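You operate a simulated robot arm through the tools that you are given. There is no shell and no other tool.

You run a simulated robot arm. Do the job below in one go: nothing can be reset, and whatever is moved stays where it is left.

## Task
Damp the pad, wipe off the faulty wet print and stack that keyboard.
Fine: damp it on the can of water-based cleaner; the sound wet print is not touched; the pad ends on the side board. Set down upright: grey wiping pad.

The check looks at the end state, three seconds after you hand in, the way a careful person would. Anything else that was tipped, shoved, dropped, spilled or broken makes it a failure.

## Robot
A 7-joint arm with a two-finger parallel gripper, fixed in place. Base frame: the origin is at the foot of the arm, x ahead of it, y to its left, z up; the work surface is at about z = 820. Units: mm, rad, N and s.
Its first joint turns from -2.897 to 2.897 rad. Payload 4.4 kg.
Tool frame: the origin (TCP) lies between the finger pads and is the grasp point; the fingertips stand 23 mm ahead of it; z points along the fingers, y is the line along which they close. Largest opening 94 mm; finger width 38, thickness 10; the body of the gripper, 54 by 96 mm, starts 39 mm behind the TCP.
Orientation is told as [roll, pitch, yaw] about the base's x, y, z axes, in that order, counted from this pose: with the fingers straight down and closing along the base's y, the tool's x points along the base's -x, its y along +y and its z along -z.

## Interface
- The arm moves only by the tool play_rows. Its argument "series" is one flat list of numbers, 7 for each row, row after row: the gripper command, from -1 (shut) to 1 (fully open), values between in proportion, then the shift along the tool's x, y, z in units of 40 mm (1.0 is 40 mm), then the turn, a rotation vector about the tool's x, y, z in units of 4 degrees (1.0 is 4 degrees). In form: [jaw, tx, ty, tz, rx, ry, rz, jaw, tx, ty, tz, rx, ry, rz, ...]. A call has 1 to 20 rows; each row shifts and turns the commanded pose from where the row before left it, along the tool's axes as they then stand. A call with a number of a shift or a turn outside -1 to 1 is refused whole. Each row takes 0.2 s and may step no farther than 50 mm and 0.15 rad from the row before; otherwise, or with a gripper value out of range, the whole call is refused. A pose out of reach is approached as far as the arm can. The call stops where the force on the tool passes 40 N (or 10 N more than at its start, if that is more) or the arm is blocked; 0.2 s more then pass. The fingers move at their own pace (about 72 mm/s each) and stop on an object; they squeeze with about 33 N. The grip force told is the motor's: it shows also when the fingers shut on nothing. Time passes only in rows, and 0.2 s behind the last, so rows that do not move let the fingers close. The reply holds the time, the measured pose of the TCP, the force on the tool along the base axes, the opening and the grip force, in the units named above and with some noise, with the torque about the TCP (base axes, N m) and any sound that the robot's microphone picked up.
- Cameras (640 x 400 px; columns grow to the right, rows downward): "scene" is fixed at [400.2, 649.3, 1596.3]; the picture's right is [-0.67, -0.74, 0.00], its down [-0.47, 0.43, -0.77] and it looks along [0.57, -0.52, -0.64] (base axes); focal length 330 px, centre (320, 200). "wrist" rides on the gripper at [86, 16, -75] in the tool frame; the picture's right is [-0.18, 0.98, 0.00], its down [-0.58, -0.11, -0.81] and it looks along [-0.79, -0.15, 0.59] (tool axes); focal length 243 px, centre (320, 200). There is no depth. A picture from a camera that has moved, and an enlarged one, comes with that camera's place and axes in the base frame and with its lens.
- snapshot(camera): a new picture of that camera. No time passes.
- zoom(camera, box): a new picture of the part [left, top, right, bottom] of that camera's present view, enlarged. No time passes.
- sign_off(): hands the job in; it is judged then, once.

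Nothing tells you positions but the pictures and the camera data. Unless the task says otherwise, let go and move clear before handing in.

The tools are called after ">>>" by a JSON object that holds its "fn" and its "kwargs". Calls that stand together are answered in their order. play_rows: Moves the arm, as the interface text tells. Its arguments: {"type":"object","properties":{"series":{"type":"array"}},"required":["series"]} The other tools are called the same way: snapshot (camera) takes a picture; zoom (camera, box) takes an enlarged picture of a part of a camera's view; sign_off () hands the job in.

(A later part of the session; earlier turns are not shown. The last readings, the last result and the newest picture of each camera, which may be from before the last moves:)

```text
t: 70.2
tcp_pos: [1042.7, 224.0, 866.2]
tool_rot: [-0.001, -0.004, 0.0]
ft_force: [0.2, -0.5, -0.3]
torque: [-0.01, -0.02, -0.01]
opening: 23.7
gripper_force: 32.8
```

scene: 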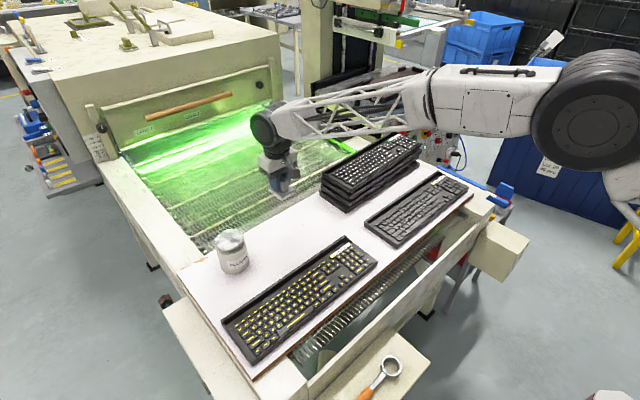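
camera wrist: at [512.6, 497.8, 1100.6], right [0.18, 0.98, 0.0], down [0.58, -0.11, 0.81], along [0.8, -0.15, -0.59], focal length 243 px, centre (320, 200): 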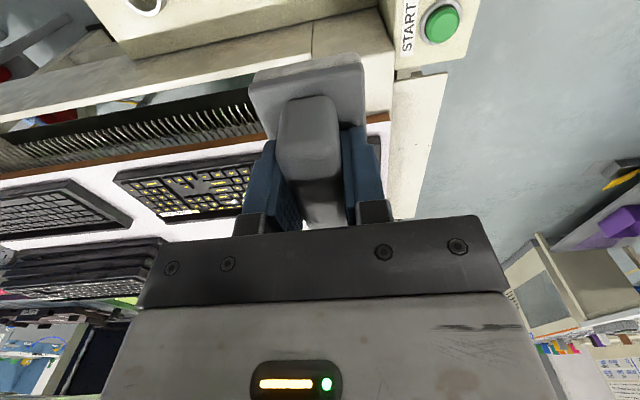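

>>> {"fn": "play_rows", "kwargs": {"series": [-1, 0, 0, 0.03, 0, 0, 0, -1, 0, 0, 0, 0, 0, 0]}}

>>> {"fn": "play_rows", "kwargs": {"series": [-1, 0, 0, 0.02, 0, 0, 0, -1, 0, 0, 0, 0, 0, 0]}}

>>> {"fn": "zoom", "kwargs": {"camera": "scene", "box": [255, 210, 315, 255]}}

```text
t: 70.8
tcp_pos: [1042.9, 224.2, 864.9]
tool_rot: [-0.001, -0.005, -0.002]
ft_force: [0.3, 0.1, -1.5]
torque: [0.01, 0.01, -0.04]
opening: 23.6
gripper_force: 33.3
```

```text
t: 71.4
tcp_pos: [1042.1, 224.3, 865.1]
tool_rot: [-0.001, -0.005, 0.001]
ft_force: [-0.1, -0.2, -0.5]
torque: [-0.01, 0.02, 0.0]
opening: 23.3
gripper_force: 33.4
```

```text
8.89 times, centred on (285, 232) of scene
camera zoom: at [400.2, 649.3, 1596.3], right [-0.67, -0.74, 0.0], down [-0.47, 0.43, -0.77], along [0.57, -0.52, -0.64], focal length 2935 px, centre (631, -89)
```

zoom: 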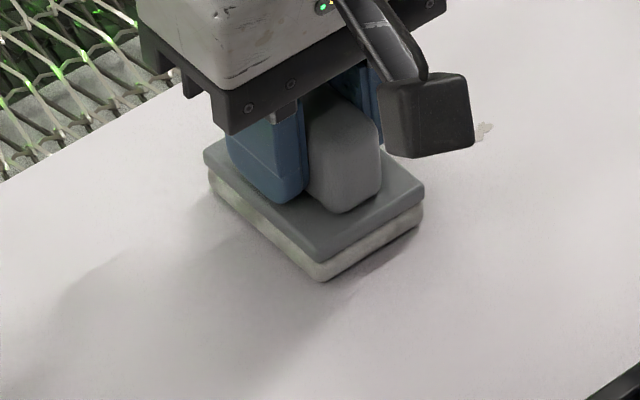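

>>> {"fn": "play_rows", "kwargs": {"series": [-1, 0, 0, 0.02, 0, 0, 0, -1, 0, 0, 0, 0, 0, 0]}}

>>> {"fn": "play_rows", "kwargs": {"series": [-1, 0, 0, 0.02, 0, 0, 0, -1, 0, 0, 0, 0, 0, 0]}}

```text
t: 72.0
tcp_pos: [1042.0, 223.6, 863.4]
tool_rot: [-0.002, -0.006, 0.0]
ft_force: [-0.9, 0.4, -0.4]
torque: [0.02, 0.0, 0.0]
opening: 23.6
gripper_force: 33.4
```

```text
t: 72.6
tcp_pos: [1044.1, 223.8, 863.8]
tool_rot: [0.0, -0.006, -0.002]
ft_force: [0.1, 1.2, 5.0]
torque: [0.14, 0.03, -0.04]
opening: 23.5
gripper_force: 32.9
```

Light contact (5 N). Releasing the pad and rising straight up.

>>> {"fn": "play_rows", "kwargs": {"series": [0.3, 0, 0, 0, 0, 0, 0, 0.3, 0, 0, 0, 0, 0, 0, 0.3, 0, 0, 0, 0, 0, 0, 0.3, 0, 0, -0.4, 0, 0, 0, 0.3, 0, 0, -0.8, 0, 0, 0, 0.3, 0, 0, -1, 0, 0, 0, 0.3, 0, 0, -1, 0, 0, 0]}}

>>> {"fn": "zoom", "kwargs": {"camera": "scene", "box": [230, 180, 340, 260]}}

>>> {"fn": "snapshot", "kwargs": {"camera": "wrist"}}

```text
t: 74.2
tcp_pos: [1042.7, 221.8, 988.8]
tool_rot: [-0.002, -0.002, 0.002]
ft_force: [0.0, -0.3, -0.6]
torque: [-0.01, -0.02, -0.01]
opening: 61.0
gripper_force: 0.0
```

```text
5.00 times, centred on (285, 220) of scene
camera zoom: at [400.2, 649.3, 1596.3], right [-0.67, -0.74, 0.0], down [-0.47, 0.43, -0.77], along [0.57, -0.52, -0.64], focal length 1651 px, centre (495, 100)
```

zoom: 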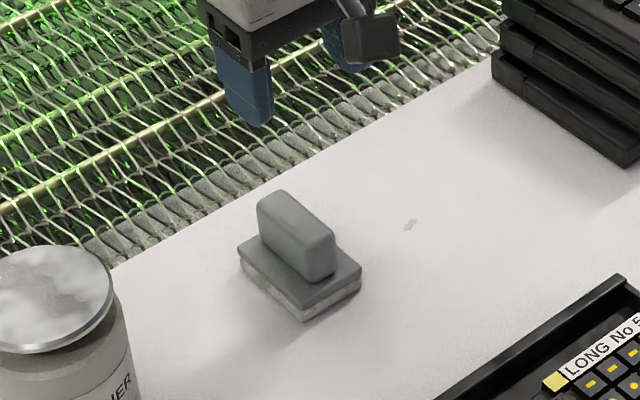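

```text
taken
camera wrist: at [956.9, 239.1, 1063.9], right [0.18, 0.98, 0.0], down [0.58, -0.11, 0.81], along [0.79, -0.15, -0.59], focal length 243 px, centre (320, 200)
```

wrist: 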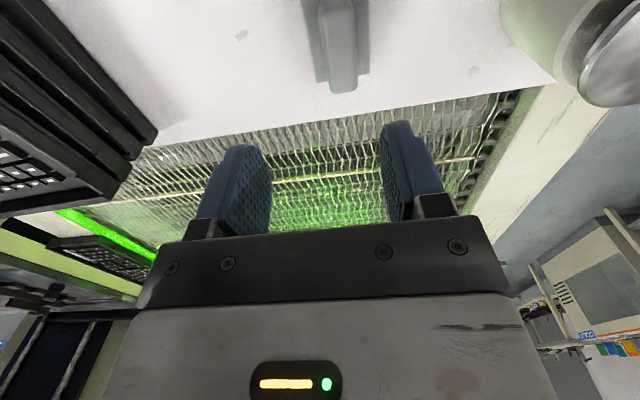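

The pad stands upright on the board. Now for the keyboard: I'll move above No 7's back rail and rotate the tool 90° so the fingers close along x.

>>> {"fn": "play_rows", "kwargs": {"series": [0.3, 0, 0, -1, 0, 0, 0, 0.3, 0.361, -0.9886, 0, 0, 0, 0, 0.3, 0.361, -0.9886, 0, 0, 0, 0, 0.3, 0.361, -0.9886, 0, 0, 0, 0, 0.3, 0.361, -0.9886, 0, 0, 0, 0, 0.3, 0.361, -0.9886, 0, 0, 0, 0, 0.3, 0.361, -0.9886, 0, 0, 0, 0, 0.3, 0.361, -0.9886, 0, 0, 0, 0, 0.3, 0.361, -0.9886, 0, 0, 0, 0, 0.3, 0.361, -0.9886, 0, 0, 0, 0, 0.3, 0.361, -0.9886, 0, 0, 0, 0, 0.3, 0.361, -0.9886, 0, 0, 0, 0]}}

>>> {"fn": "play_rows", "kwargs": {"series": [0.3, 0, 0, 0, 0, 0, -1, 0.3, 0, 0, 0, 0, 0, -1, 0.3, 0, 0, 0, 0, 0, -1, 0.3, 0, 0, 0, 0, 0, -1, 0.3, 0, 0, 0, 0, 0, -1, 0.3, 0, 0, 0, 0, 0, -1, 0.3, 0, 0, 0, 0, 0, -1, 0.3, 0, 0, 0, 0, 0, -1, 0.3, 0, 0, 0, 0, 0, -1, 0.3, 0, 0, 0, 0, 0, -1, 0.3, 0, 0, 0, 0, 0, -1, 0.3, 0, 0, 0, 0, 0, -1]}}

```text
t: 76.8
tcp_pos: [882.3, -209.1, 1030.0]
tool_rot: [-0.002, -0.006, 0.0]
ft_force: [-0.3, -0.7, -0.3]
torque: [0.05, -0.03, -0.01]
opening: 61.2
gripper_force: 0.1
```

```text
t: 79.4
tcp_pos: [883.5, -211.1, 1030.0]
tool_rot: [-0.005, -0.002, 0.839]
ft_force: [0.1, -0.4, -0.7]
torque: [0.02, 0.03, -0.01]
opening: 60.9
gripper_force: 0.0
```

>>> {"fn": "play_rows", "kwargs": {"series": [0.3, 0, 0, 0, 0, 0, -1, 0.3, 0, 0, 0, 0, 0, -1, 0.3, 0, 0, 0, 0, 0, -1, 0.3, 0, 0, 0, 0, 0, -1, 0.3, 0, 0, 0, 0, 0, -1, 0.3, 0, 0, 0, 0, 0, -1, 0.3, 0, 0, 0, 0, 0, -1, 0.3, 0, 0, 0, 0, 0, -1, 0.3, 0, 0, 0, 0, 0, -1, 0.3, 0, 0, 0, 0, 0, -1, 0.3, 0, 0, 0, 0, 0, -0.5]}}

>>> {"fn": "snapshot", "kwargs": {"camera": "wrist"}}

>>> {"fn": "zoom", "kwargs": {"camera": "scene", "box": [340, 140, 480, 260]}}

```text
t: 81.8
tcp_pos: [882.9, -210.0, 1030.2]
tool_rot: [-0.005, 0.001, 1.573]
ft_force: [0.3, 0.1, -0.6]
torque: [0.0, 0.01, 0.02]
opening: 61.2
gripper_force: 0.2
```

```text
taken
camera wrist: at [867.4, -295.9, 1105.1], right [-0.98, 0.18, -0.01], down [0.1, 0.58, 0.81], along [0.15, 0.79, -0.59], focal length 243 px, centre (320, 200)
```

wrist: 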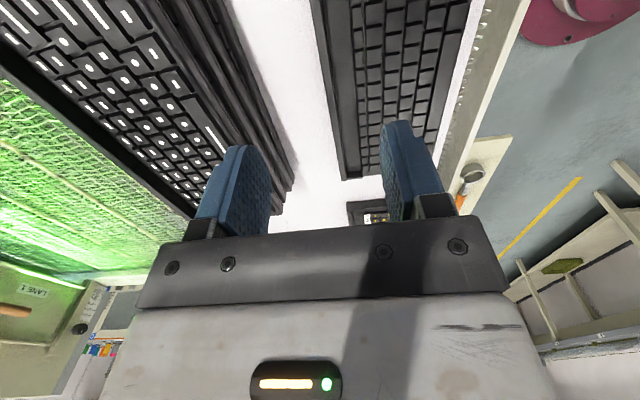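

```text
3.33 times, centred on (410, 200) of scene
camera zoom: at [400.2, 649.3, 1596.3], right [-0.67, -0.74, 0.0], down [-0.47, 0.43, -0.77], along [0.57, -0.52, -0.64], focal length 1101 px, centre (20, 200)
```

zoom: 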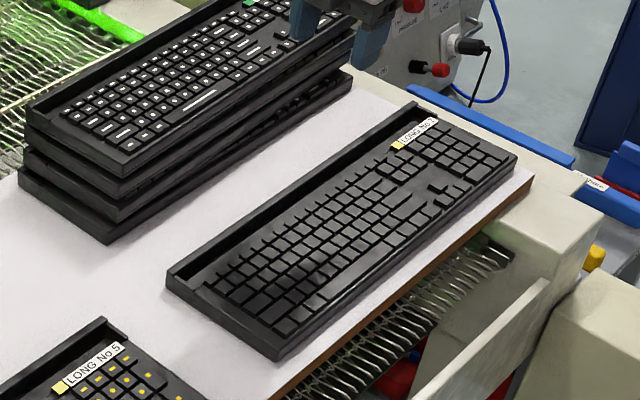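

>>> {"fn": "zoom", "kwargs": {"camera": "wrist", "box": [290, 0, 400, 80]}}

>>> {"fn": "zoom", "kwargs": {"camera": "wrist", "box": [290, 80, 400, 200]}}

>>> {"fn": "zoom", "kwargs": {"camera": "wrist", "box": [120, 0, 330, 200]}}

```text
5.00 times, centred on (345, 40) of wrist
camera zoom: at [867.4, -295.9, 1105.1], right [-0.98, 0.18, -0.01], down [0.1, 0.58, 0.81], along [0.15, 0.79, -0.59], focal length 1213 px, centre (195, 1000)
```

zoom: 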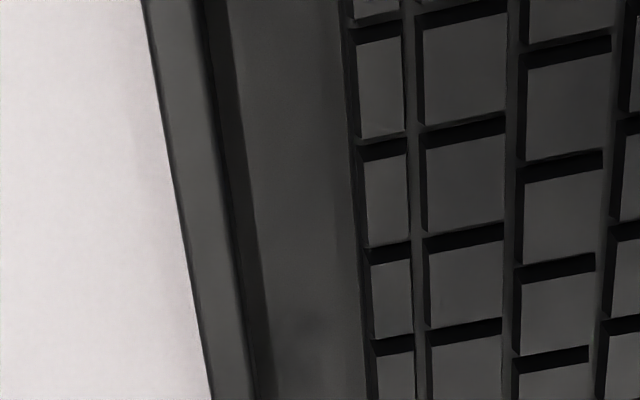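

```text
3.33 times, centred on (345, 140) of wrist
camera zoom: at [867.4, -295.9, 1105.1], right [-0.98, 0.18, -0.01], down [0.1, 0.58, 0.81], along [0.15, 0.79, -0.59], focal length 809 px, centre (237, 400)
```

zoom: 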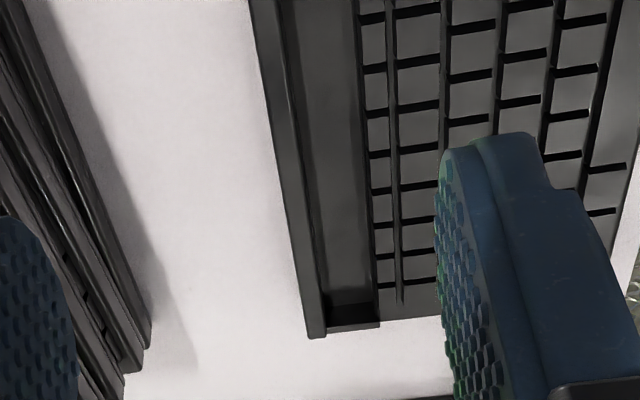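

```text
2.00 times, centred on (225, 100) of wrist
camera zoom: at [867.4, -295.9, 1105.1], right [-0.98, 0.18, -0.01], down [0.1, 0.58, 0.81], along [0.15, 0.79, -0.59], focal length 485 px, centre (510, 400)
```

zoom: 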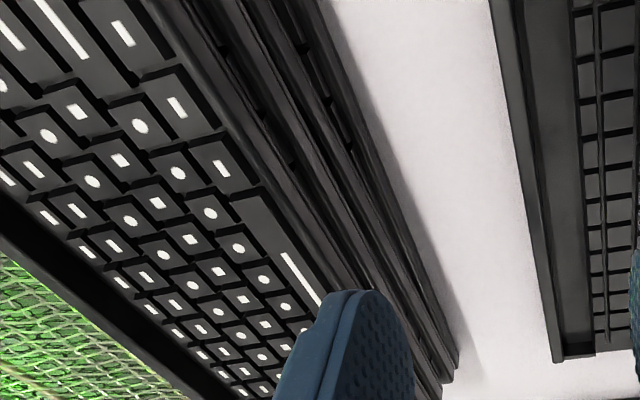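

The rail runs parallel to y at x ≈ 880.5–888.5 (8 mm thick) with a 25 mm trough in front; keyboard centre y ≈ -214. I'll narrow the fingers to about 24 mm so the inner one fits the trough, and descend above it.

>>> {"fn": "play_rows", "kwargs": {"series": [-0.49, 0.1, -0.04, 0, 0, 0, 0, -0.49, 0, 0, 0.5, 0, 0, 0, -0.49, 0, 0, 1, 0, 0, 0, -0.49, 0, 0, 1, 0, 0, 0, -0.49, 0, 0, 0.75, 0, 0, 0, -0.49, 0, 0, 0, 0, 0, 0]}}

>>> {"fn": "snapshot", "kwargs": {"camera": "wrist"}}

>>> {"fn": "zoom", "kwargs": {"camera": "wrist", "box": [230, 60, 430, 230]}}

>>> {"fn": "zoom", "kwargs": {"camera": "scene", "box": [360, 150, 460, 230]}}

```text
t: 83.2
tcp_pos: [885.8, -213.0, 901.1]
tool_rot: [-0.004, 0.001, 1.569]
ft_force: [0.0, -0.2, 0.6]
torque: [-0.01, 0.02, -0.03]
opening: 24.0
gripper_force: 0.0
```

```text
taken
camera wrist: at [869.4, -299.1, 976.6], right [-0.98, 0.18, -0.01], down [0.1, 0.58, 0.81], along [0.15, 0.79, -0.59], focal length 243 px, centre (320, 200)
```

wrist: 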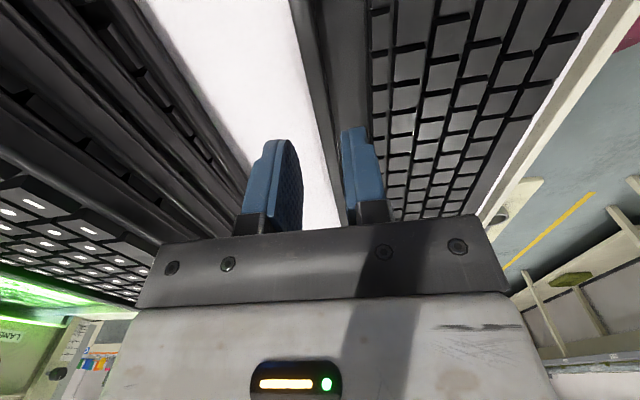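

```text
2.35 times, centred on (330, 145) of wrist
camera zoom: at [869.4, -299.1, 976.6], right [-0.98, 0.18, -0.01], down [0.1, 0.58, 0.81], along [0.15, 0.79, -0.59], focal length 571 px, centre (296, 329)
```

zoom: 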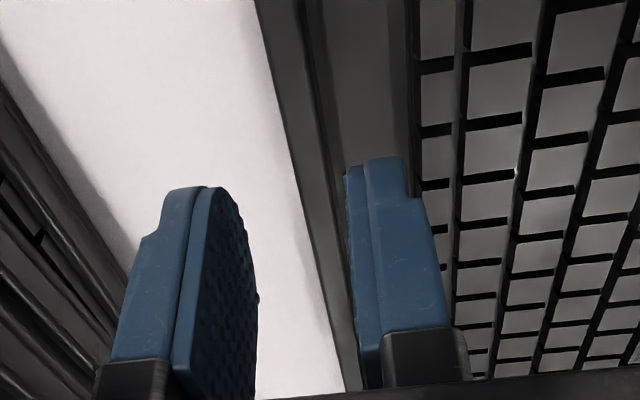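

```text
5.00 times, centred on (410, 190) of scene
camera zoom: at [400.2, 649.3, 1596.3], right [-0.67, -0.74, 0.0], down [-0.47, 0.43, -0.77], along [0.57, -0.52, -0.64], focal length 1651 px, centre (-130, 250)
```

zoom: 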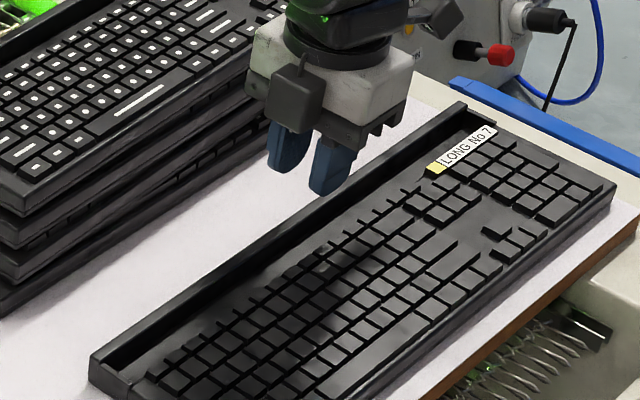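

Alignment looks right: inner finger over the trough, outer finger behind the rail. Descending carefully.

>>> {"fn": "play_rows", "kwargs": {"series": [-0.49, 0, 0, 0.4, 0, 0, 0, -0.49, 0, 0, 0.25, 0, 0, 0, -0.49, 0, 0, 0.1, 0, 0, 0]}}

>>> {"fn": "zoom", "kwargs": {"camera": "wrist", "box": [230, 60, 430, 230]}}

>>> {"fn": "zoom", "kwargs": {"camera": "scene", "box": [370, 160, 440, 220]}}

```text
t: 84.0
tcp_pos: [885.9, -213.3, 871.3]
tool_rot: [-0.005, 0.003, 1.572]
ft_force: [0.1, -0.5, 0.2]
torque: [-0.02, -0.01, 0.02]
opening: 24.0
gripper_force: 0.1
```

```text
2.35 times, centred on (330, 145) of wrist
camera zoom: at [869.4, -300.4, 946.0], right [-0.98, 0.18, -0.01], down [0.1, 0.58, 0.81], along [0.15, 0.79, -0.59], focal length 571 px, centre (296, 329)
```

zoom: 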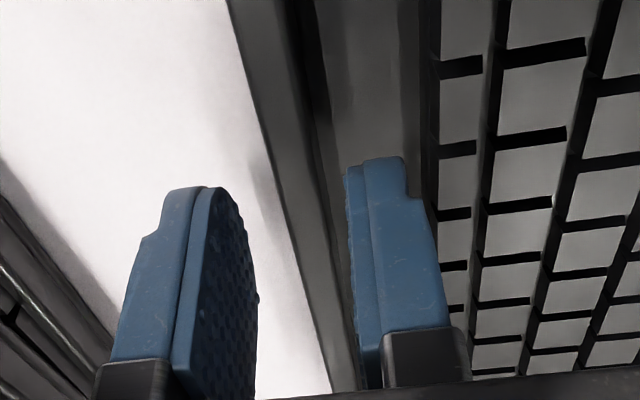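

```text
6.67 times, centred on (405, 190) of scene
camera zoom: at [400.2, 649.3, 1596.3], right [-0.67, -0.74, 0.0], down [-0.47, 0.43, -0.77], along [0.57, -0.52, -0.64], focal length 2202 px, centre (-247, 267)
```

zoom: 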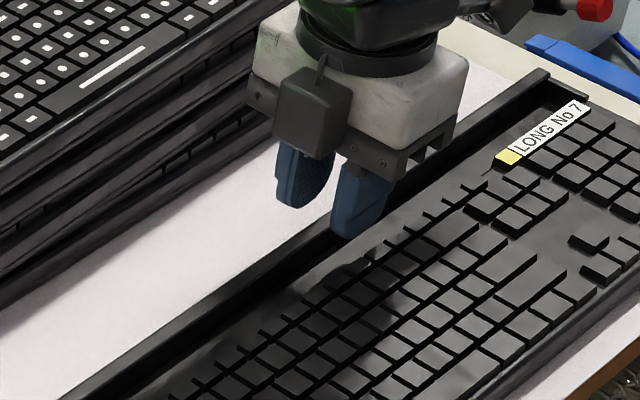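

>>> {"fn": "play_rows", "kwargs": {"series": [-0.49, 0, 0, 0.1, 0, 0, 0, -0.49, 0, 0, 0.1, 0, 0, 0, -0.49, 0, 0, 0.05, 0, 0, 0]}}

>>> {"fn": "zoom", "kwargs": {"camera": "wrist", "box": [230, 60, 430, 230]}}

>>> {"fn": "zoom", "kwargs": {"camera": "scene", "box": [370, 160, 440, 220]}}

```text
t: 84.8
tcp_pos: [886.7, -215.2, 860.6]
tool_rot: [-0.005, 0.0, 1.571]
ft_force: [-0.5, -0.2, 0.3]
torque: [-0.03, 0.01, -0.03]
opening: 23.7
gripper_force: 0.1
```

```text
2.35 times, centred on (330, 145) of wrist
camera zoom: at [869.4, -300.9, 935.6], right [-0.98, 0.18, -0.01], down [0.1, 0.58, 0.81], along [0.15, 0.79, -0.59], focal length 571 px, centre (296, 329)
```

zoom: 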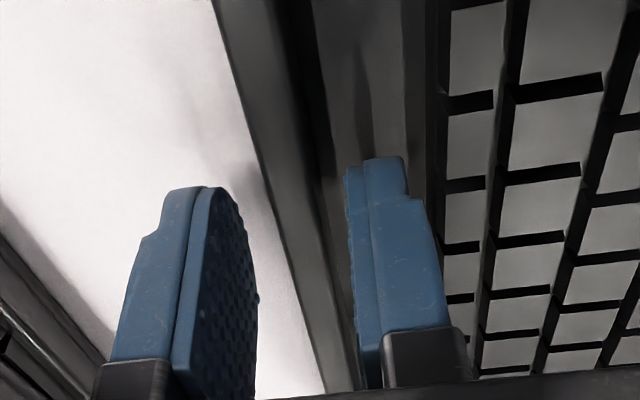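

```text
6.67 times, centred on (405, 190) of scene
camera zoom: at [400.2, 649.3, 1596.3], right [-0.67, -0.74, 0.0], down [-0.47, 0.43, -0.77], along [0.57, -0.52, -0.64], focal length 2202 px, centre (-247, 267)
```

zoom: 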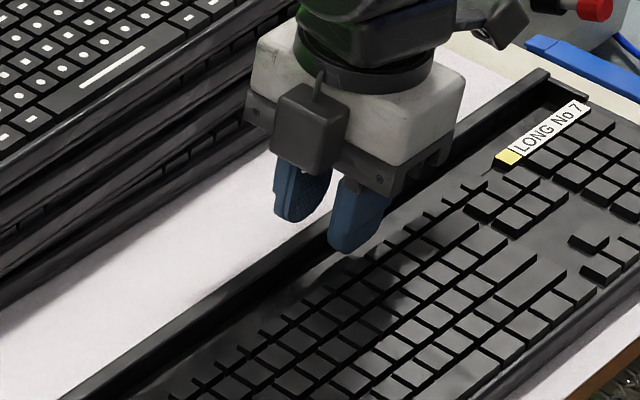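

>>> {"fn": "play_rows", "kwargs": {"series": [-0.49, 0, 0, 0.06, 0, 0, 0, -0.49, 0, 0, 0.04, 0, 0, 0]}}

>>> {"fn": "play_rows", "kwargs": {"series": [-0.49, 0, 0, 0.04, 0, 0, 0, -0.49, 0, 0, 0.04, 0, 0, 0]}}

>>> {"fn": "zoom", "kwargs": {"camera": "wrist", "box": [230, 60, 430, 230]}}

>>> {"fn": "zoom", "kwargs": {"camera": "scene", "box": [370, 160, 440, 220]}}

```text
t: 85.4
tcp_pos: [885.3, -213.8, 857.2]
tool_rot: [-0.006, 0.002, 1.572]
ft_force: [0.5, -0.9, -0.8]
torque: [0.01, 0.0, 0.01]
opening: 24.3
gripper_force: 0.1
```

```text
t: 86.0
tcp_pos: [886.1, -214.4, 852.4]
tool_rot: [-0.006, 0.001, 1.57]
ft_force: [0.1, -0.4, 0.0]
torque: [-0.03, -0.01, -0.01]
opening: 23.9
gripper_force: 0.0
```

```text
2.35 times, centred on (330, 145) of wrist
camera zoom: at [870.0, -301.0, 928.2], right [-0.98, 0.18, -0.01], down [0.1, 0.58, 0.81], along [0.15, 0.79, -0.59], focal length 571 px, centre (296, 329)
```

zoom: 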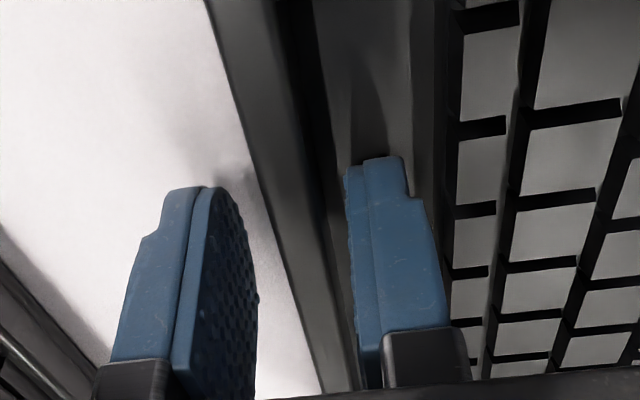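

```text
6.67 times, centred on (405, 190) of scene
camera zoom: at [400.2, 649.3, 1596.3], right [-0.67, -0.74, 0.0], down [-0.47, 0.43, -0.77], along [0.57, -0.52, -0.64], focal length 2202 px, centre (-247, 267)
```

zoom: 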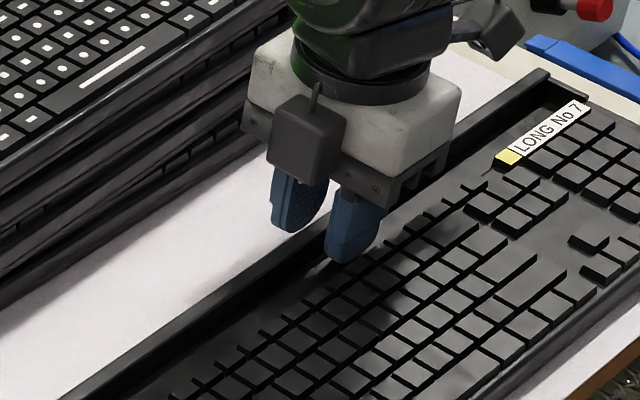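

>>> {"fn": "play_rows", "kwargs": {"series": [-0.49, 0, 0, 0.04, 0, 0, 0, -0.49, 0, 0, 0.02, 0, 0, 0]}}

>>> {"fn": "play_rows", "kwargs": {"series": [-0.49, 0, 0, 0.03, 0, 0, 0, -0.49, 0, 0, 0, 0, 0, 0]}}

>>> {"fn": "zoom", "kwargs": {"camera": "wrist", "box": [280, 60, 430, 190]}}

```text
t: 86.6
tcp_pos: [885.9, -213.5, 851.3]
tool_rot: [-0.005, 0.002, 1.57]
ft_force: [1.4, -1.9, 1.1]
torque: [0.02, 0.07, 0.01]
opening: 24.0
gripper_force: 0.2
```

```text
t: 87.2
tcp_pos: [886.7, -213.3, 850.4]
tool_rot: [-0.007, 0.002, 1.571]
ft_force: [-0.7, -3.2, 14.3]
torque: [0.1, 0.28, 0.11]
opening: 24.4
gripper_force: 0.2
```

```text
3.08 times, centred on (355, 125) of wrist
camera zoom: at [869.7, -300.7, 926.1], right [-0.98, 0.18, -0.01], down [0.1, 0.58, 0.81], along [0.15, 0.79, -0.59], focal length 746 px, centre (212, 431)
```

zoom: 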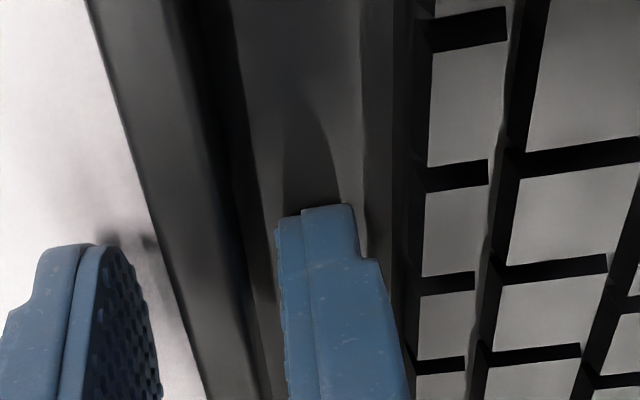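

The inner fingertip just touched the trough floor (TCP z ≈ 850.5). I'll raise about 2.5 mm and close on the rail.

>>> {"fn": "play_rows", "kwargs": {"series": [-0.49, 0, 0.02, -0.07, 0, 0, 0, -0.8, 0, 0, 0, 0, 0, 0, -1, 0, 0, 0, 0, 0, 0, -1, 0, 0, 0, 0, 0, 0, -1, 0, 0, 0, 0, 0, 0, -1, 0, 0, 0, 0, 0, 0]}}

>>> {"fn": "zoom", "kwargs": {"camera": "wrist", "box": [230, 60, 430, 230]}}

>>> {"fn": "zoom", "kwargs": {"camera": "scene", "box": [340, 150, 480, 260]}}

```text
t: 88.6
tcp_pos: [884.0, -215.1, 852.6]
tool_rot: [-0.005, 0.003, 1.57]
ft_force: [-0.4, 0.5, 0.8]
torque: [0.17, -0.11, 0.06]
opening: 9.6
gripper_force: 32.8
```

```text
2.35 times, centred on (330, 145) of wrist
camera zoom: at [868.3, -300.7, 927.3], right [-0.98, 0.18, -0.01], down [0.1, 0.58, 0.81], along [0.15, 0.79, -0.59], focal length 571 px, centre (296, 329)
```

zoom: 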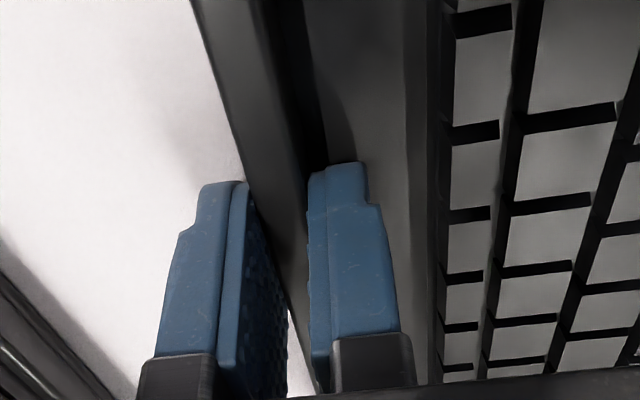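

```text
3.64 times, centred on (410, 205) of scene
camera zoom: at [400.2, 649.3, 1596.3], right [-0.67, -0.74, 0.0], down [-0.47, 0.43, -0.77], along [0.57, -0.52, -0.64], focal length 1201 px, centre (-7, 182)
```

zoom: 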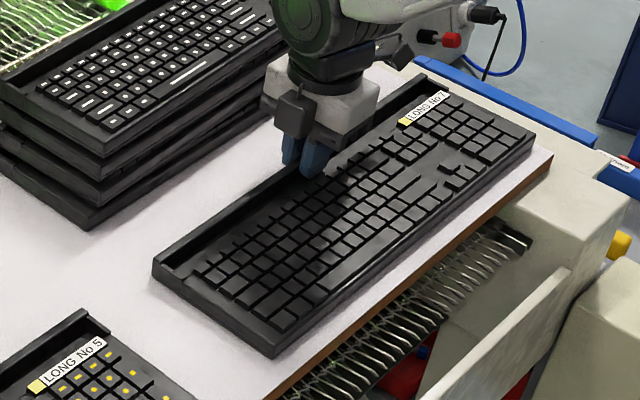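

Rail gripped (opening 9.6 mm). Test-lifting slowly.

>>> {"fn": "play_rows", "kwargs": {"series": [-1, 0, 0, -0.1, 0, 0, 0, -1, 0, 0, -0.15, 0, 0, 0, -1, 0, 0, -0.2, 0, 0, 0, -1, 0, 0, -0.2, 0, 0, 0]}}

>>> {"fn": "zoom", "kwargs": {"camera": "scene", "box": [340, 150, 480, 260]}}

>>> {"fn": "snapshot", "kwargs": {"camera": "wrist"}}

```text
t: 89.6
tcp_pos: [884.2, -214.7, 876.4]
tool_rot: [-0.004, 0.001, 1.57]
ft_force: [0.0, 0.6, -4.4]
torque: [-0.03, -0.23, 0.0]
opening: 9.7
gripper_force: 32.8
```

```text
3.64 times, centred on (410, 205) of scene
camera zoom: at [400.2, 649.3, 1596.3], right [-0.67, -0.74, 0.0], down [-0.47, 0.43, -0.77], along [0.57, -0.52, -0.64], focal length 1201 px, centre (-7, 182)
```

zoom: 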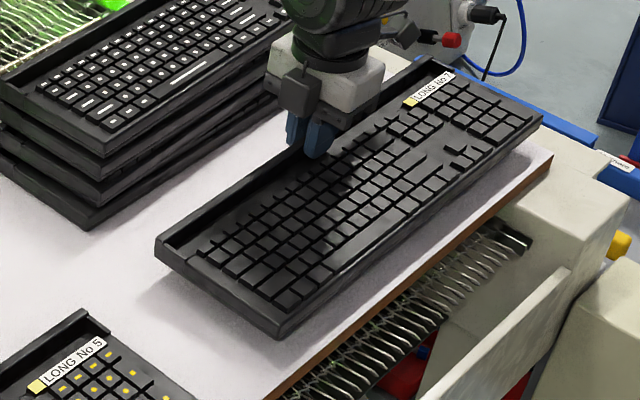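

```text
taken
camera wrist: at [868.2, -300.6, 952.4], right [-0.98, 0.18, -0.01], down [0.1, 0.58, 0.81], along [0.15, 0.79, -0.59], focal length 243 px, centre (320, 200)
```

wrist: 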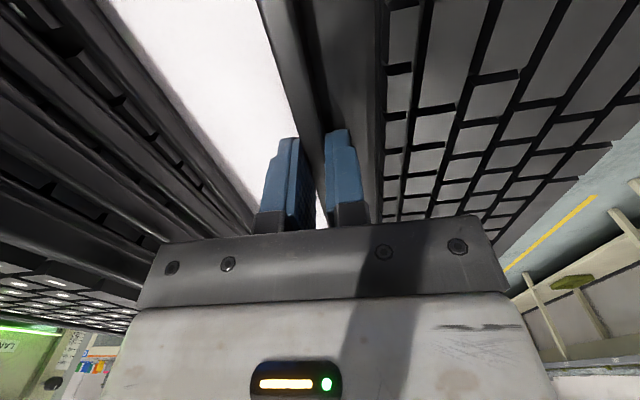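

The keyboard lifts level (about 0.45 kg). I'll raise it well above stack height before moving, then measure the stack top precisely.

>>> {"fn": "play_rows", "kwargs": {"series": [-1, 0, 0, -0.5, 0, 0, 0, -1, 0, 0, -0.7, 0, 0, 0, -1, 0, 0, -0.8, 0, 0, 0, -1, 0, 0, -0.8, 0, 0, 0, -1, 0, 0, -0.8, 0, 0, 0, -1, 0, 0, -0.6, 0, 0, 0, -1, 0, 0, 0, 0, 0, 0]}}

>>> {"fn": "snapshot", "kwargs": {"camera": "wrist"}}

>>> {"fn": "zoom", "kwargs": {"camera": "wrist", "box": [0, 40, 280, 250]}}

>>> {"fn": "zoom", "kwargs": {"camera": "scene", "box": [310, 120, 490, 260]}}

```text
t: 91.2
tcp_pos: [883.5, -213.3, 1044.7]
tool_rot: [-0.006, 0.001, 1.57]
ft_force: [0.0, -0.1, -4.6]
torque: [0.01, -0.22, 0.02]
opening: 9.8
gripper_force: 33.0
```

```text
taken
camera wrist: at [867.9, -299.3, 1120.0], right [-0.98, 0.18, 0.0], down [0.1, 0.58, 0.81], along [0.15, 0.79, -0.59], focal length 243 px, centre (320, 200)
```

wrist: 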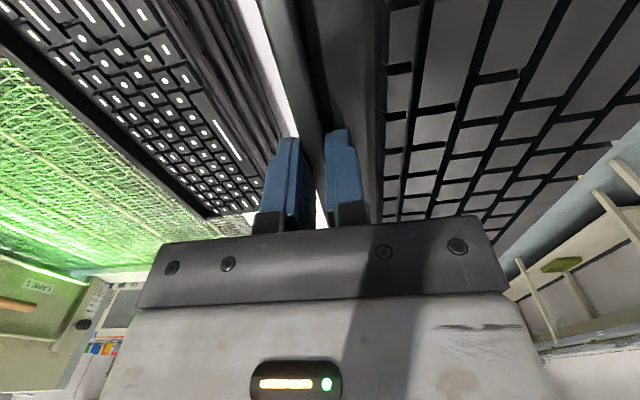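

```text
1.90 times, centred on (140, 145) of wrist
camera zoom: at [867.9, -299.3, 1120.0], right [-0.98, 0.18, 0.0], down [0.1, 0.58, 0.81], along [0.15, 0.79, -0.59], focal length 462 px, centre (663, 305)
```

zoom: 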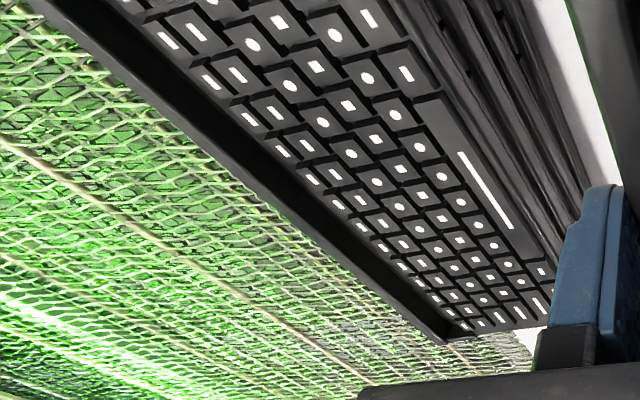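

```text
2.86 times, centred on (400, 190) of scene
camera zoom: at [400.2, 649.3, 1596.3], right [-0.67, -0.74, 0.0], down [-0.47, 0.43, -0.77], along [0.57, -0.52, -0.64], focal length 944 px, centre (91, 229)
```

zoom: 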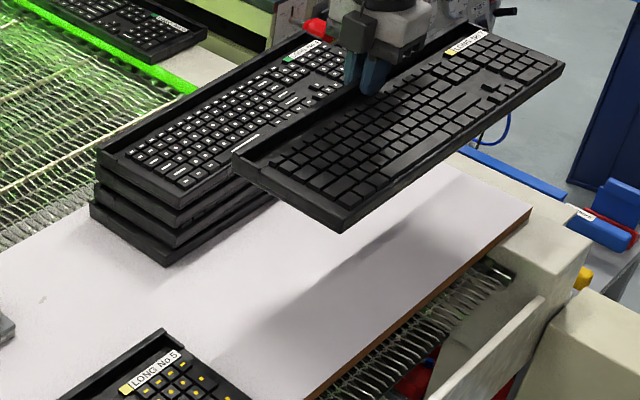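

The keyboard hangs level, well above everything. I'll zoom on the stack to pin down the top keyboard's position, yaw and height.

>>> {"fn": "zoom", "kwargs": {"camera": "wrist", "box": [140, 0, 290, 110]}}

>>> {"fn": "zoom", "kwargs": {"camera": "wrist", "box": [150, 120, 290, 230]}}

>>> {"fn": "zoom", "kwargs": {"camera": "wrist", "box": [0, 0, 150, 120]}}

>>> {"fn": "zoom", "kwargs": {"camera": "scene", "box": [310, 160, 400, 225]}}

```text
3.64 times, centred on (215, 55) of wrist
camera zoom: at [867.9, -299.3, 1120.0], right [-0.98, 0.18, 0.0], down [0.1, 0.58, 0.81], along [0.15, 0.79, -0.59], focal length 882 px, centre (702, 727)
```

zoom: 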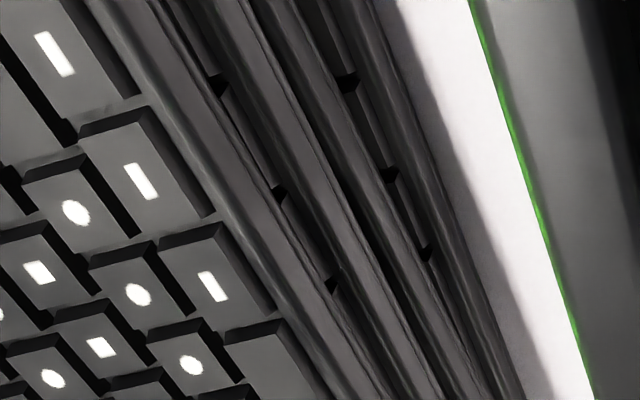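

```text
3.64 times, centred on (220, 175) of wrist
camera zoom: at [867.9, -299.3, 1120.0], right [-0.98, 0.18, 0.0], down [0.1, 0.58, 0.81], along [0.15, 0.79, -0.59], focal length 882 px, centre (684, 291)
```

zoom: 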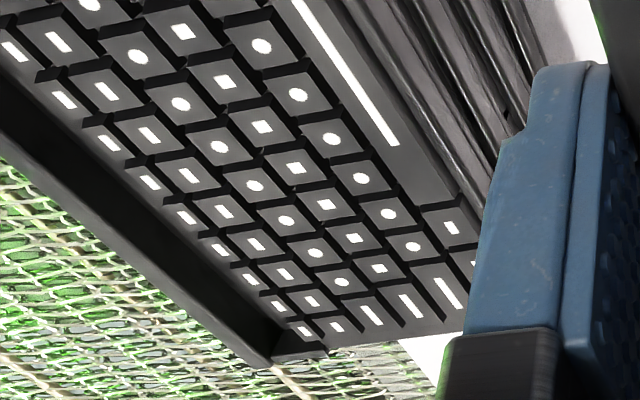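

```text
3.33 times, centred on (75, 60) of wrist
camera zoom: at [867.9, -299.3, 1120.0], right [-0.98, 0.18, 0.0], down [0.1, 0.58, 0.81], along [0.15, 0.79, -0.59], focal length 809 px, centre (1137, 667)
```

zoom: 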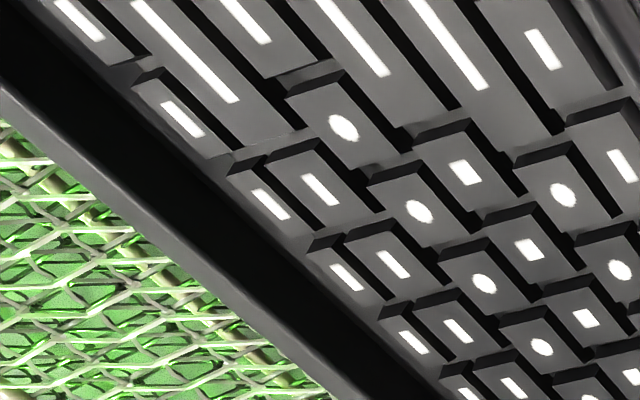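

```text
6.15 times, centred on (355, 192) of scene
camera zoom: at [400.2, 649.3, 1596.3], right [-0.67, -0.74, 0.0], down [-0.47, 0.43, -0.77], along [0.57, -0.52, -0.64], focal length 2032 px, centre (105, 246)
```

zoom: 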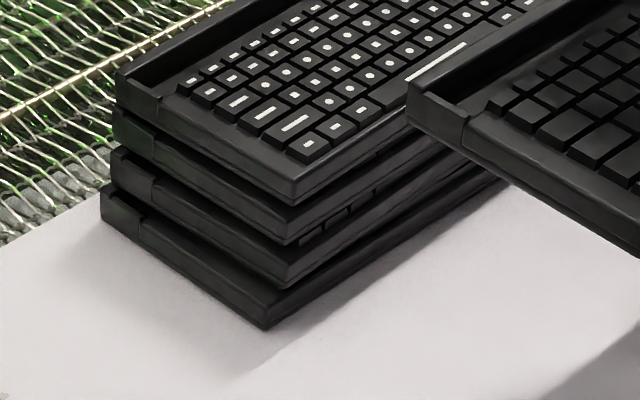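

The stack is four keyboards; the top one's rail top is at z ≈ 918, rail outer edge ≈ x 1121 at mid-length, centre y ≈ -224, yawed about 2°. I'll carry No 7 over at height to TCP ≈ (1114, -224) and yaw it 2° to match.

>>> {"fn": "play_rows", "kwargs": {"series": [-1, 0.03, -0.4, 0, 0, 0, 0, -1, 0.03, -0.65, 0, 0, 0, 0, -1, 0.03, -0.75, 0, 0, 0, 0, -1, 0.03, -0.75, 0, 0, 0, 0, -1, 0.03, -0.75, 0, 0, 0, 0, -1, 0.03, -0.75, 0, 0, 0, 0, -1, 0.03, -0.75, 0, 0, 0, 0, -1, 0.03, -0.55, 0, 0, 0, 0, -1, 0.02, -0.4, 0, 0, 0, 0, -1, 0, 0, 0, 0, 0, -0.25, -1, 0, 0, 0, 0, 0, -0.25, -1, 0, 0, 0, 0, 0, 0]}}

>>> {"fn": "snapshot", "kwargs": {"camera": "scene"}}

>>> {"fn": "zoom", "kwargs": {"camera": "scene", "box": [310, 100, 450, 220]}}

>>> {"fn": "snapshot", "kwargs": {"camera": "wrist"}}

```text
t: 93.8
tcp_pos: [1114.9, -224.3, 1048.1]
tool_rot: [-0.004, 0.002, 1.607]
ft_force: [-0.5, 0.2, -4.3]
torque: [-0.01, -0.21, -0.02]
opening: 9.4
gripper_force: 32.9
```

```text
taken
```

scene: 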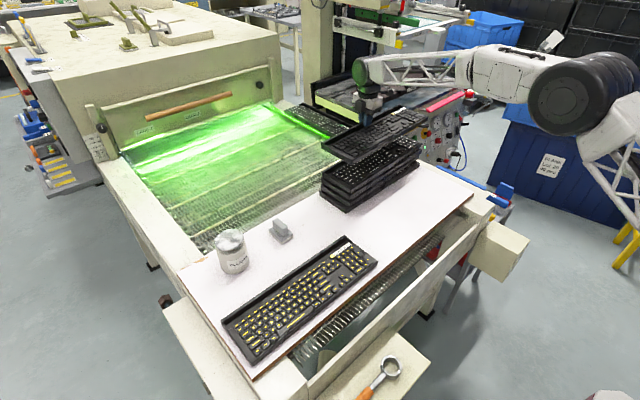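

```text
3.33 times, centred on (380, 160) of scene
camera zoom: at [400.2, 649.3, 1596.3], right [-0.67, -0.74, 0.0], down [-0.47, 0.43, -0.77], along [0.57, -0.52, -0.64], focal length 1101 px, centre (120, 333)
```

zoom: 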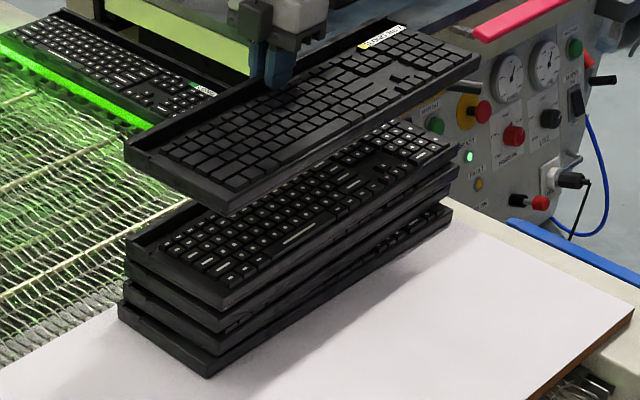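

```text
taken
camera wrist: at [1101.1, -311.2, 1123.1], right [-0.99, 0.15, -0.01], down [0.08, 0.59, 0.81], along [0.12, 0.8, -0.59], focal length 243 px, centre (320, 200)
```

wrist: 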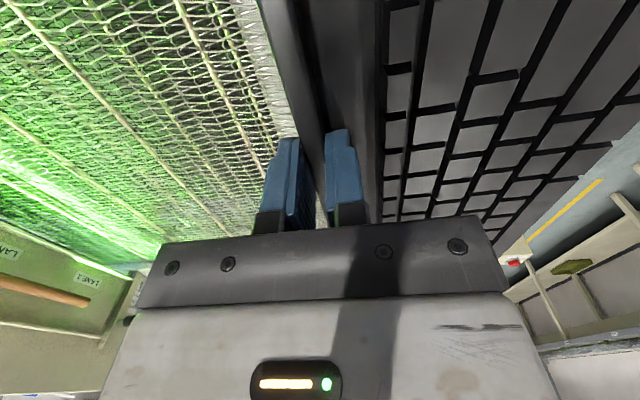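

No 7 is directly above the stack. Lowering to just above contact.

>>> {"fn": "play_rows", "kwargs": {"series": [-1, 0, 0, 0.5, 0, 0, 0, -1, 0, 0, 0.6, 0, 0, 0, -1, 0, 0, 0.5, 0, 0, 0, -1, 0, 0, 0.3, 0, 0, 0, -1, 0, 0, 0, 0, 0, 0]}}

>>> {"fn": "zoom", "kwargs": {"camera": "scene", "box": [310, 120, 450, 225]}}

>>> {"fn": "zoom", "kwargs": {"camera": "scene", "box": [310, 150, 390, 220]}}

```text
t: 95.0
tcp_pos: [1114.7, -226.1, 971.1]
tool_rot: [-0.006, 0.001, 1.604]
ft_force: [-0.2, 0.5, -4.7]
torque: [-0.02, -0.26, -0.01]
opening: 9.7
gripper_force: 33.0
```

```text
3.81 times, centred on (380, 172) of scene
camera zoom: at [400.2, 649.3, 1596.3], right [-0.67, -0.74, 0.0], down [-0.47, 0.43, -0.77], along [0.57, -0.52, -0.64], focal length 1258 px, centre (91, 305)
```

zoom: 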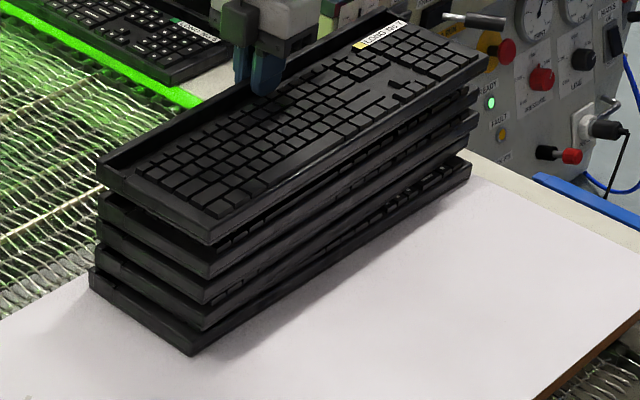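

```text
5.71 times, centred on (350, 185) of scene
camera zoom: at [400.2, 649.3, 1596.3], right [-0.67, -0.74, 0.0], down [-0.47, 0.43, -0.77], along [0.57, -0.52, -0.64], focal length 1887 px, centre (149, 286)
```

zoom: 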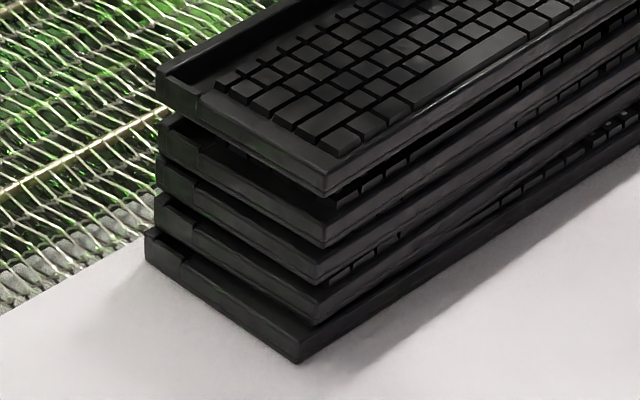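

Alignment with the stack is very good. Lowering in small steps.

>>> {"fn": "play_rows", "kwargs": {"series": [-1, 0, 0, 0.12, 0, 0, 0, -1, 0, 0, 0.1, 0, 0, 0, -1, 0, 0, 0.06, 0, 0, 0, -1, 0, 0, 0, 0, 0, 0]}}

>>> {"fn": "zoom", "kwargs": {"camera": "scene", "box": [310, 150, 390, 220]}}

```text
t: 96.0
tcp_pos: [1113.4, -224.9, 959.7]
tool_rot: [-0.005, 0.001, 1.606]
ft_force: [0.1, 0.2, -4.2]
torque: [0.02, -0.24, -0.02]
opening: 10.0
gripper_force: 32.8
```

```text
5.71 times, centred on (350, 185) of scene
camera zoom: at [400.2, 649.3, 1596.3], right [-0.67, -0.74, 0.0], down [-0.47, 0.43, -0.77], along [0.57, -0.52, -0.64], focal length 1887 px, centre (149, 286)
```

zoom: 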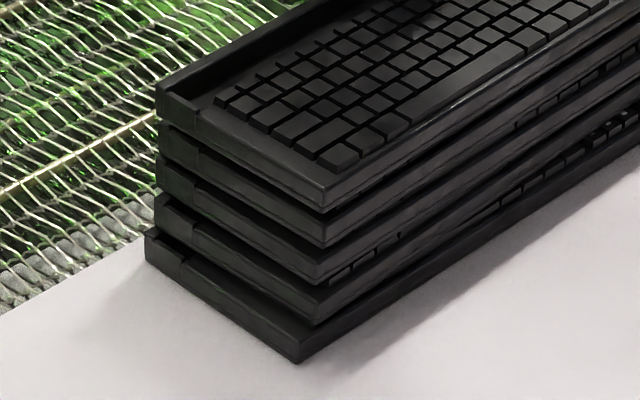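

>>> {"fn": "play_rows", "kwargs": {"series": [-1, 0, 0, 0.05, 0, 0, 0, -1, 0, 0, 0.04, 0, 0, 0]}}

>>> {"fn": "play_rows", "kwargs": {"series": [-1, 0, 0, 0.03, 0, 0, 0, -1, 0, 0, 0.02, 0, 0, 0]}}

```text
t: 96.6
tcp_pos: [1115.2, -224.6, 955.2]
tool_rot: [-0.005, 0.002, 1.605]
ft_force: [1.2, 0.5, -3.3]
torque: [0.02, -0.22, -0.02]
opening: 9.8
gripper_force: 32.3
```

```text
t: 97.2
tcp_pos: [1114.5, -225.4, 953.9]
tool_rot: [-0.005, 0.003, 1.606]
ft_force: [0.2, -0.7, -3.5]
torque: [0.02, -0.27, 0.03]
opening: 9.7
gripper_force: 33.1
```

>>> {"fn": "play_rows", "kwargs": {"series": [-1, 0, 0, 0.03, 0, 0, 0, -1, 0, 0, 0, 0, 0, 0]}}

>>> {"fn": "play_rows", "kwargs": {"series": [-1, 0, 0, 0.03, 0, 0, 0, -1, 0, 0, 0, 0, 0, 0]}}

>>> {"fn": "zoom", "kwargs": {"camera": "scene", "box": [310, 150, 390, 220]}}

```text
t: 97.8
tcp_pos: [1114.9, -225.3, 953.5]
tool_rot: [-0.005, 0.0, 1.606]
ft_force: [0.1, 0.6, -4.9]
torque: [-0.02, -0.25, -0.02]
opening: 9.6
gripper_force: 33.1
```

```text
t: 98.4
tcp_pos: [1114.8, -224.2, 952.0]
tool_rot: [-0.005, 0.001, 1.606]
ft_force: [-0.4, -0.4, -3.1]
torque: [0.39, 0.04, -0.01]
opening: 9.8
gripper_force: 32.9
```

```text
5.71 times, centred on (350, 185) of scene
camera zoom: at [400.2, 649.3, 1596.3], right [-0.67, -0.74, 0.0], down [-0.47, 0.43, -0.77], along [0.57, -0.52, -0.64], focal length 1887 px, centre (149, 286)
```

zoom: 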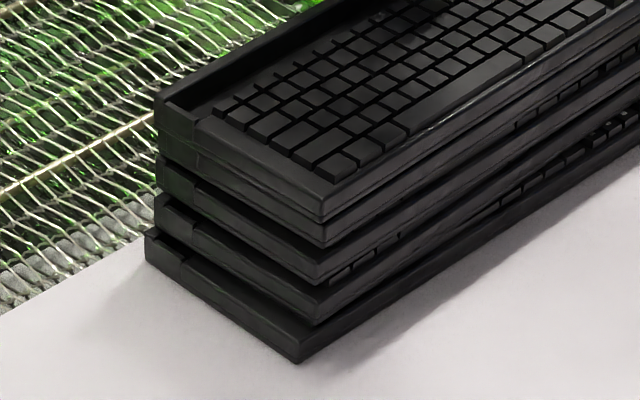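

First touch is showing in the torque. A little further to seat it.

>>> {"fn": "play_rows", "kwargs": {"series": [-1, 0, 0, 0.02, 0, 0, 0, -1, 0, 0, 0, 0, 0, 0]}}

>>> {"fn": "play_rows", "kwargs": {"series": [-1, 0, 0, 0.015, 0, 0, 0, -1, 0, 0, 0, 0, 0, 0]}}

```text
t: 99.0
tcp_pos: [1114.1, -223.9, 952.1]
tool_rot: [-0.004, 0.001, 1.605]
ft_force: [1.1, -0.1, -1.5]
torque: [0.28, 0.15, -0.02]
opening: 9.9
gripper_force: 33.0
```

```text
t: 99.6
tcp_pos: [1114.5, -226.0, 950.8]
tool_rot: [-0.005, 0.002, 1.605]
ft_force: [1.5, -0.3, 1.1]
torque: [0.07, 0.17, 0.0]
opening: 9.7
gripper_force: 33.3
```

The weight is now carried by the stack. I'll open the fingers to 24 mm (keeping the inner one inside the trough) and check.

>>> {"fn": "play_rows", "kwargs": {"series": [-0.75, 0, 0, 0, 0, 0, 0, -0.6, 0, 0, 0, 0, 0, 0, -0.5, 0, 0, 0, 0, 0, 0, -0.5, 0, 0, 0, 0, 0, 0]}}

>>> {"fn": "zoom", "kwargs": {"camera": "scene", "box": [310, 120, 450, 225]}}

>>> {"fn": "zoom", "kwargs": {"camera": "wrist", "box": [230, 60, 430, 230]}}

```text
t: 100.6
tcp_pos: [1114.4, -224.2, 951.1]
tool_rot: [-0.005, 0.002, 1.606]
ft_force: [-0.1, -0.1, 1.3]
torque: [-0.01, 0.01, 0.0]
opening: 23.5
gripper_force: 0.1
```

```text
3.81 times, centred on (380, 172) of scene
camera zoom: at [400.2, 649.3, 1596.3], right [-0.67, -0.74, 0.0], down [-0.47, 0.43, -0.77], along [0.57, -0.52, -0.64], focal length 1258 px, centre (91, 305)
```

zoom: 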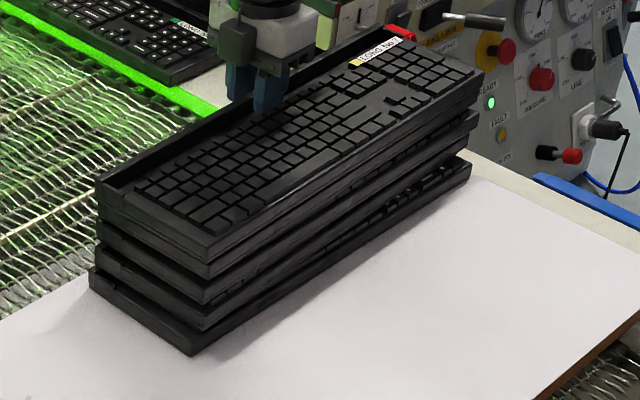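

```text
2.35 times, centred on (330, 145) of wrist
camera zoom: at [1101.5, -311.1, 1026.1], right [-0.99, 0.15, -0.01], down [0.08, 0.59, 0.81], along [0.12, 0.8, -0.59], focal length 571 px, centre (296, 329)
```

zoom: 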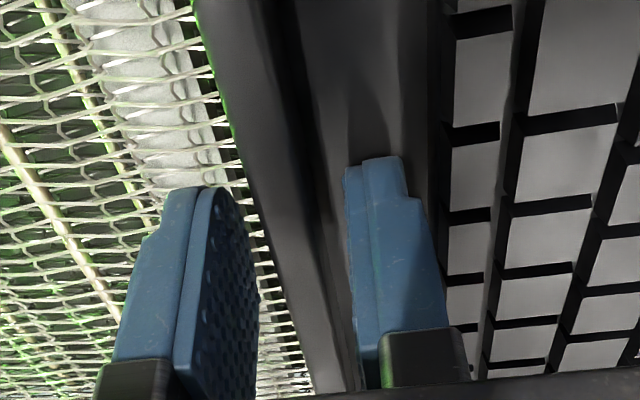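

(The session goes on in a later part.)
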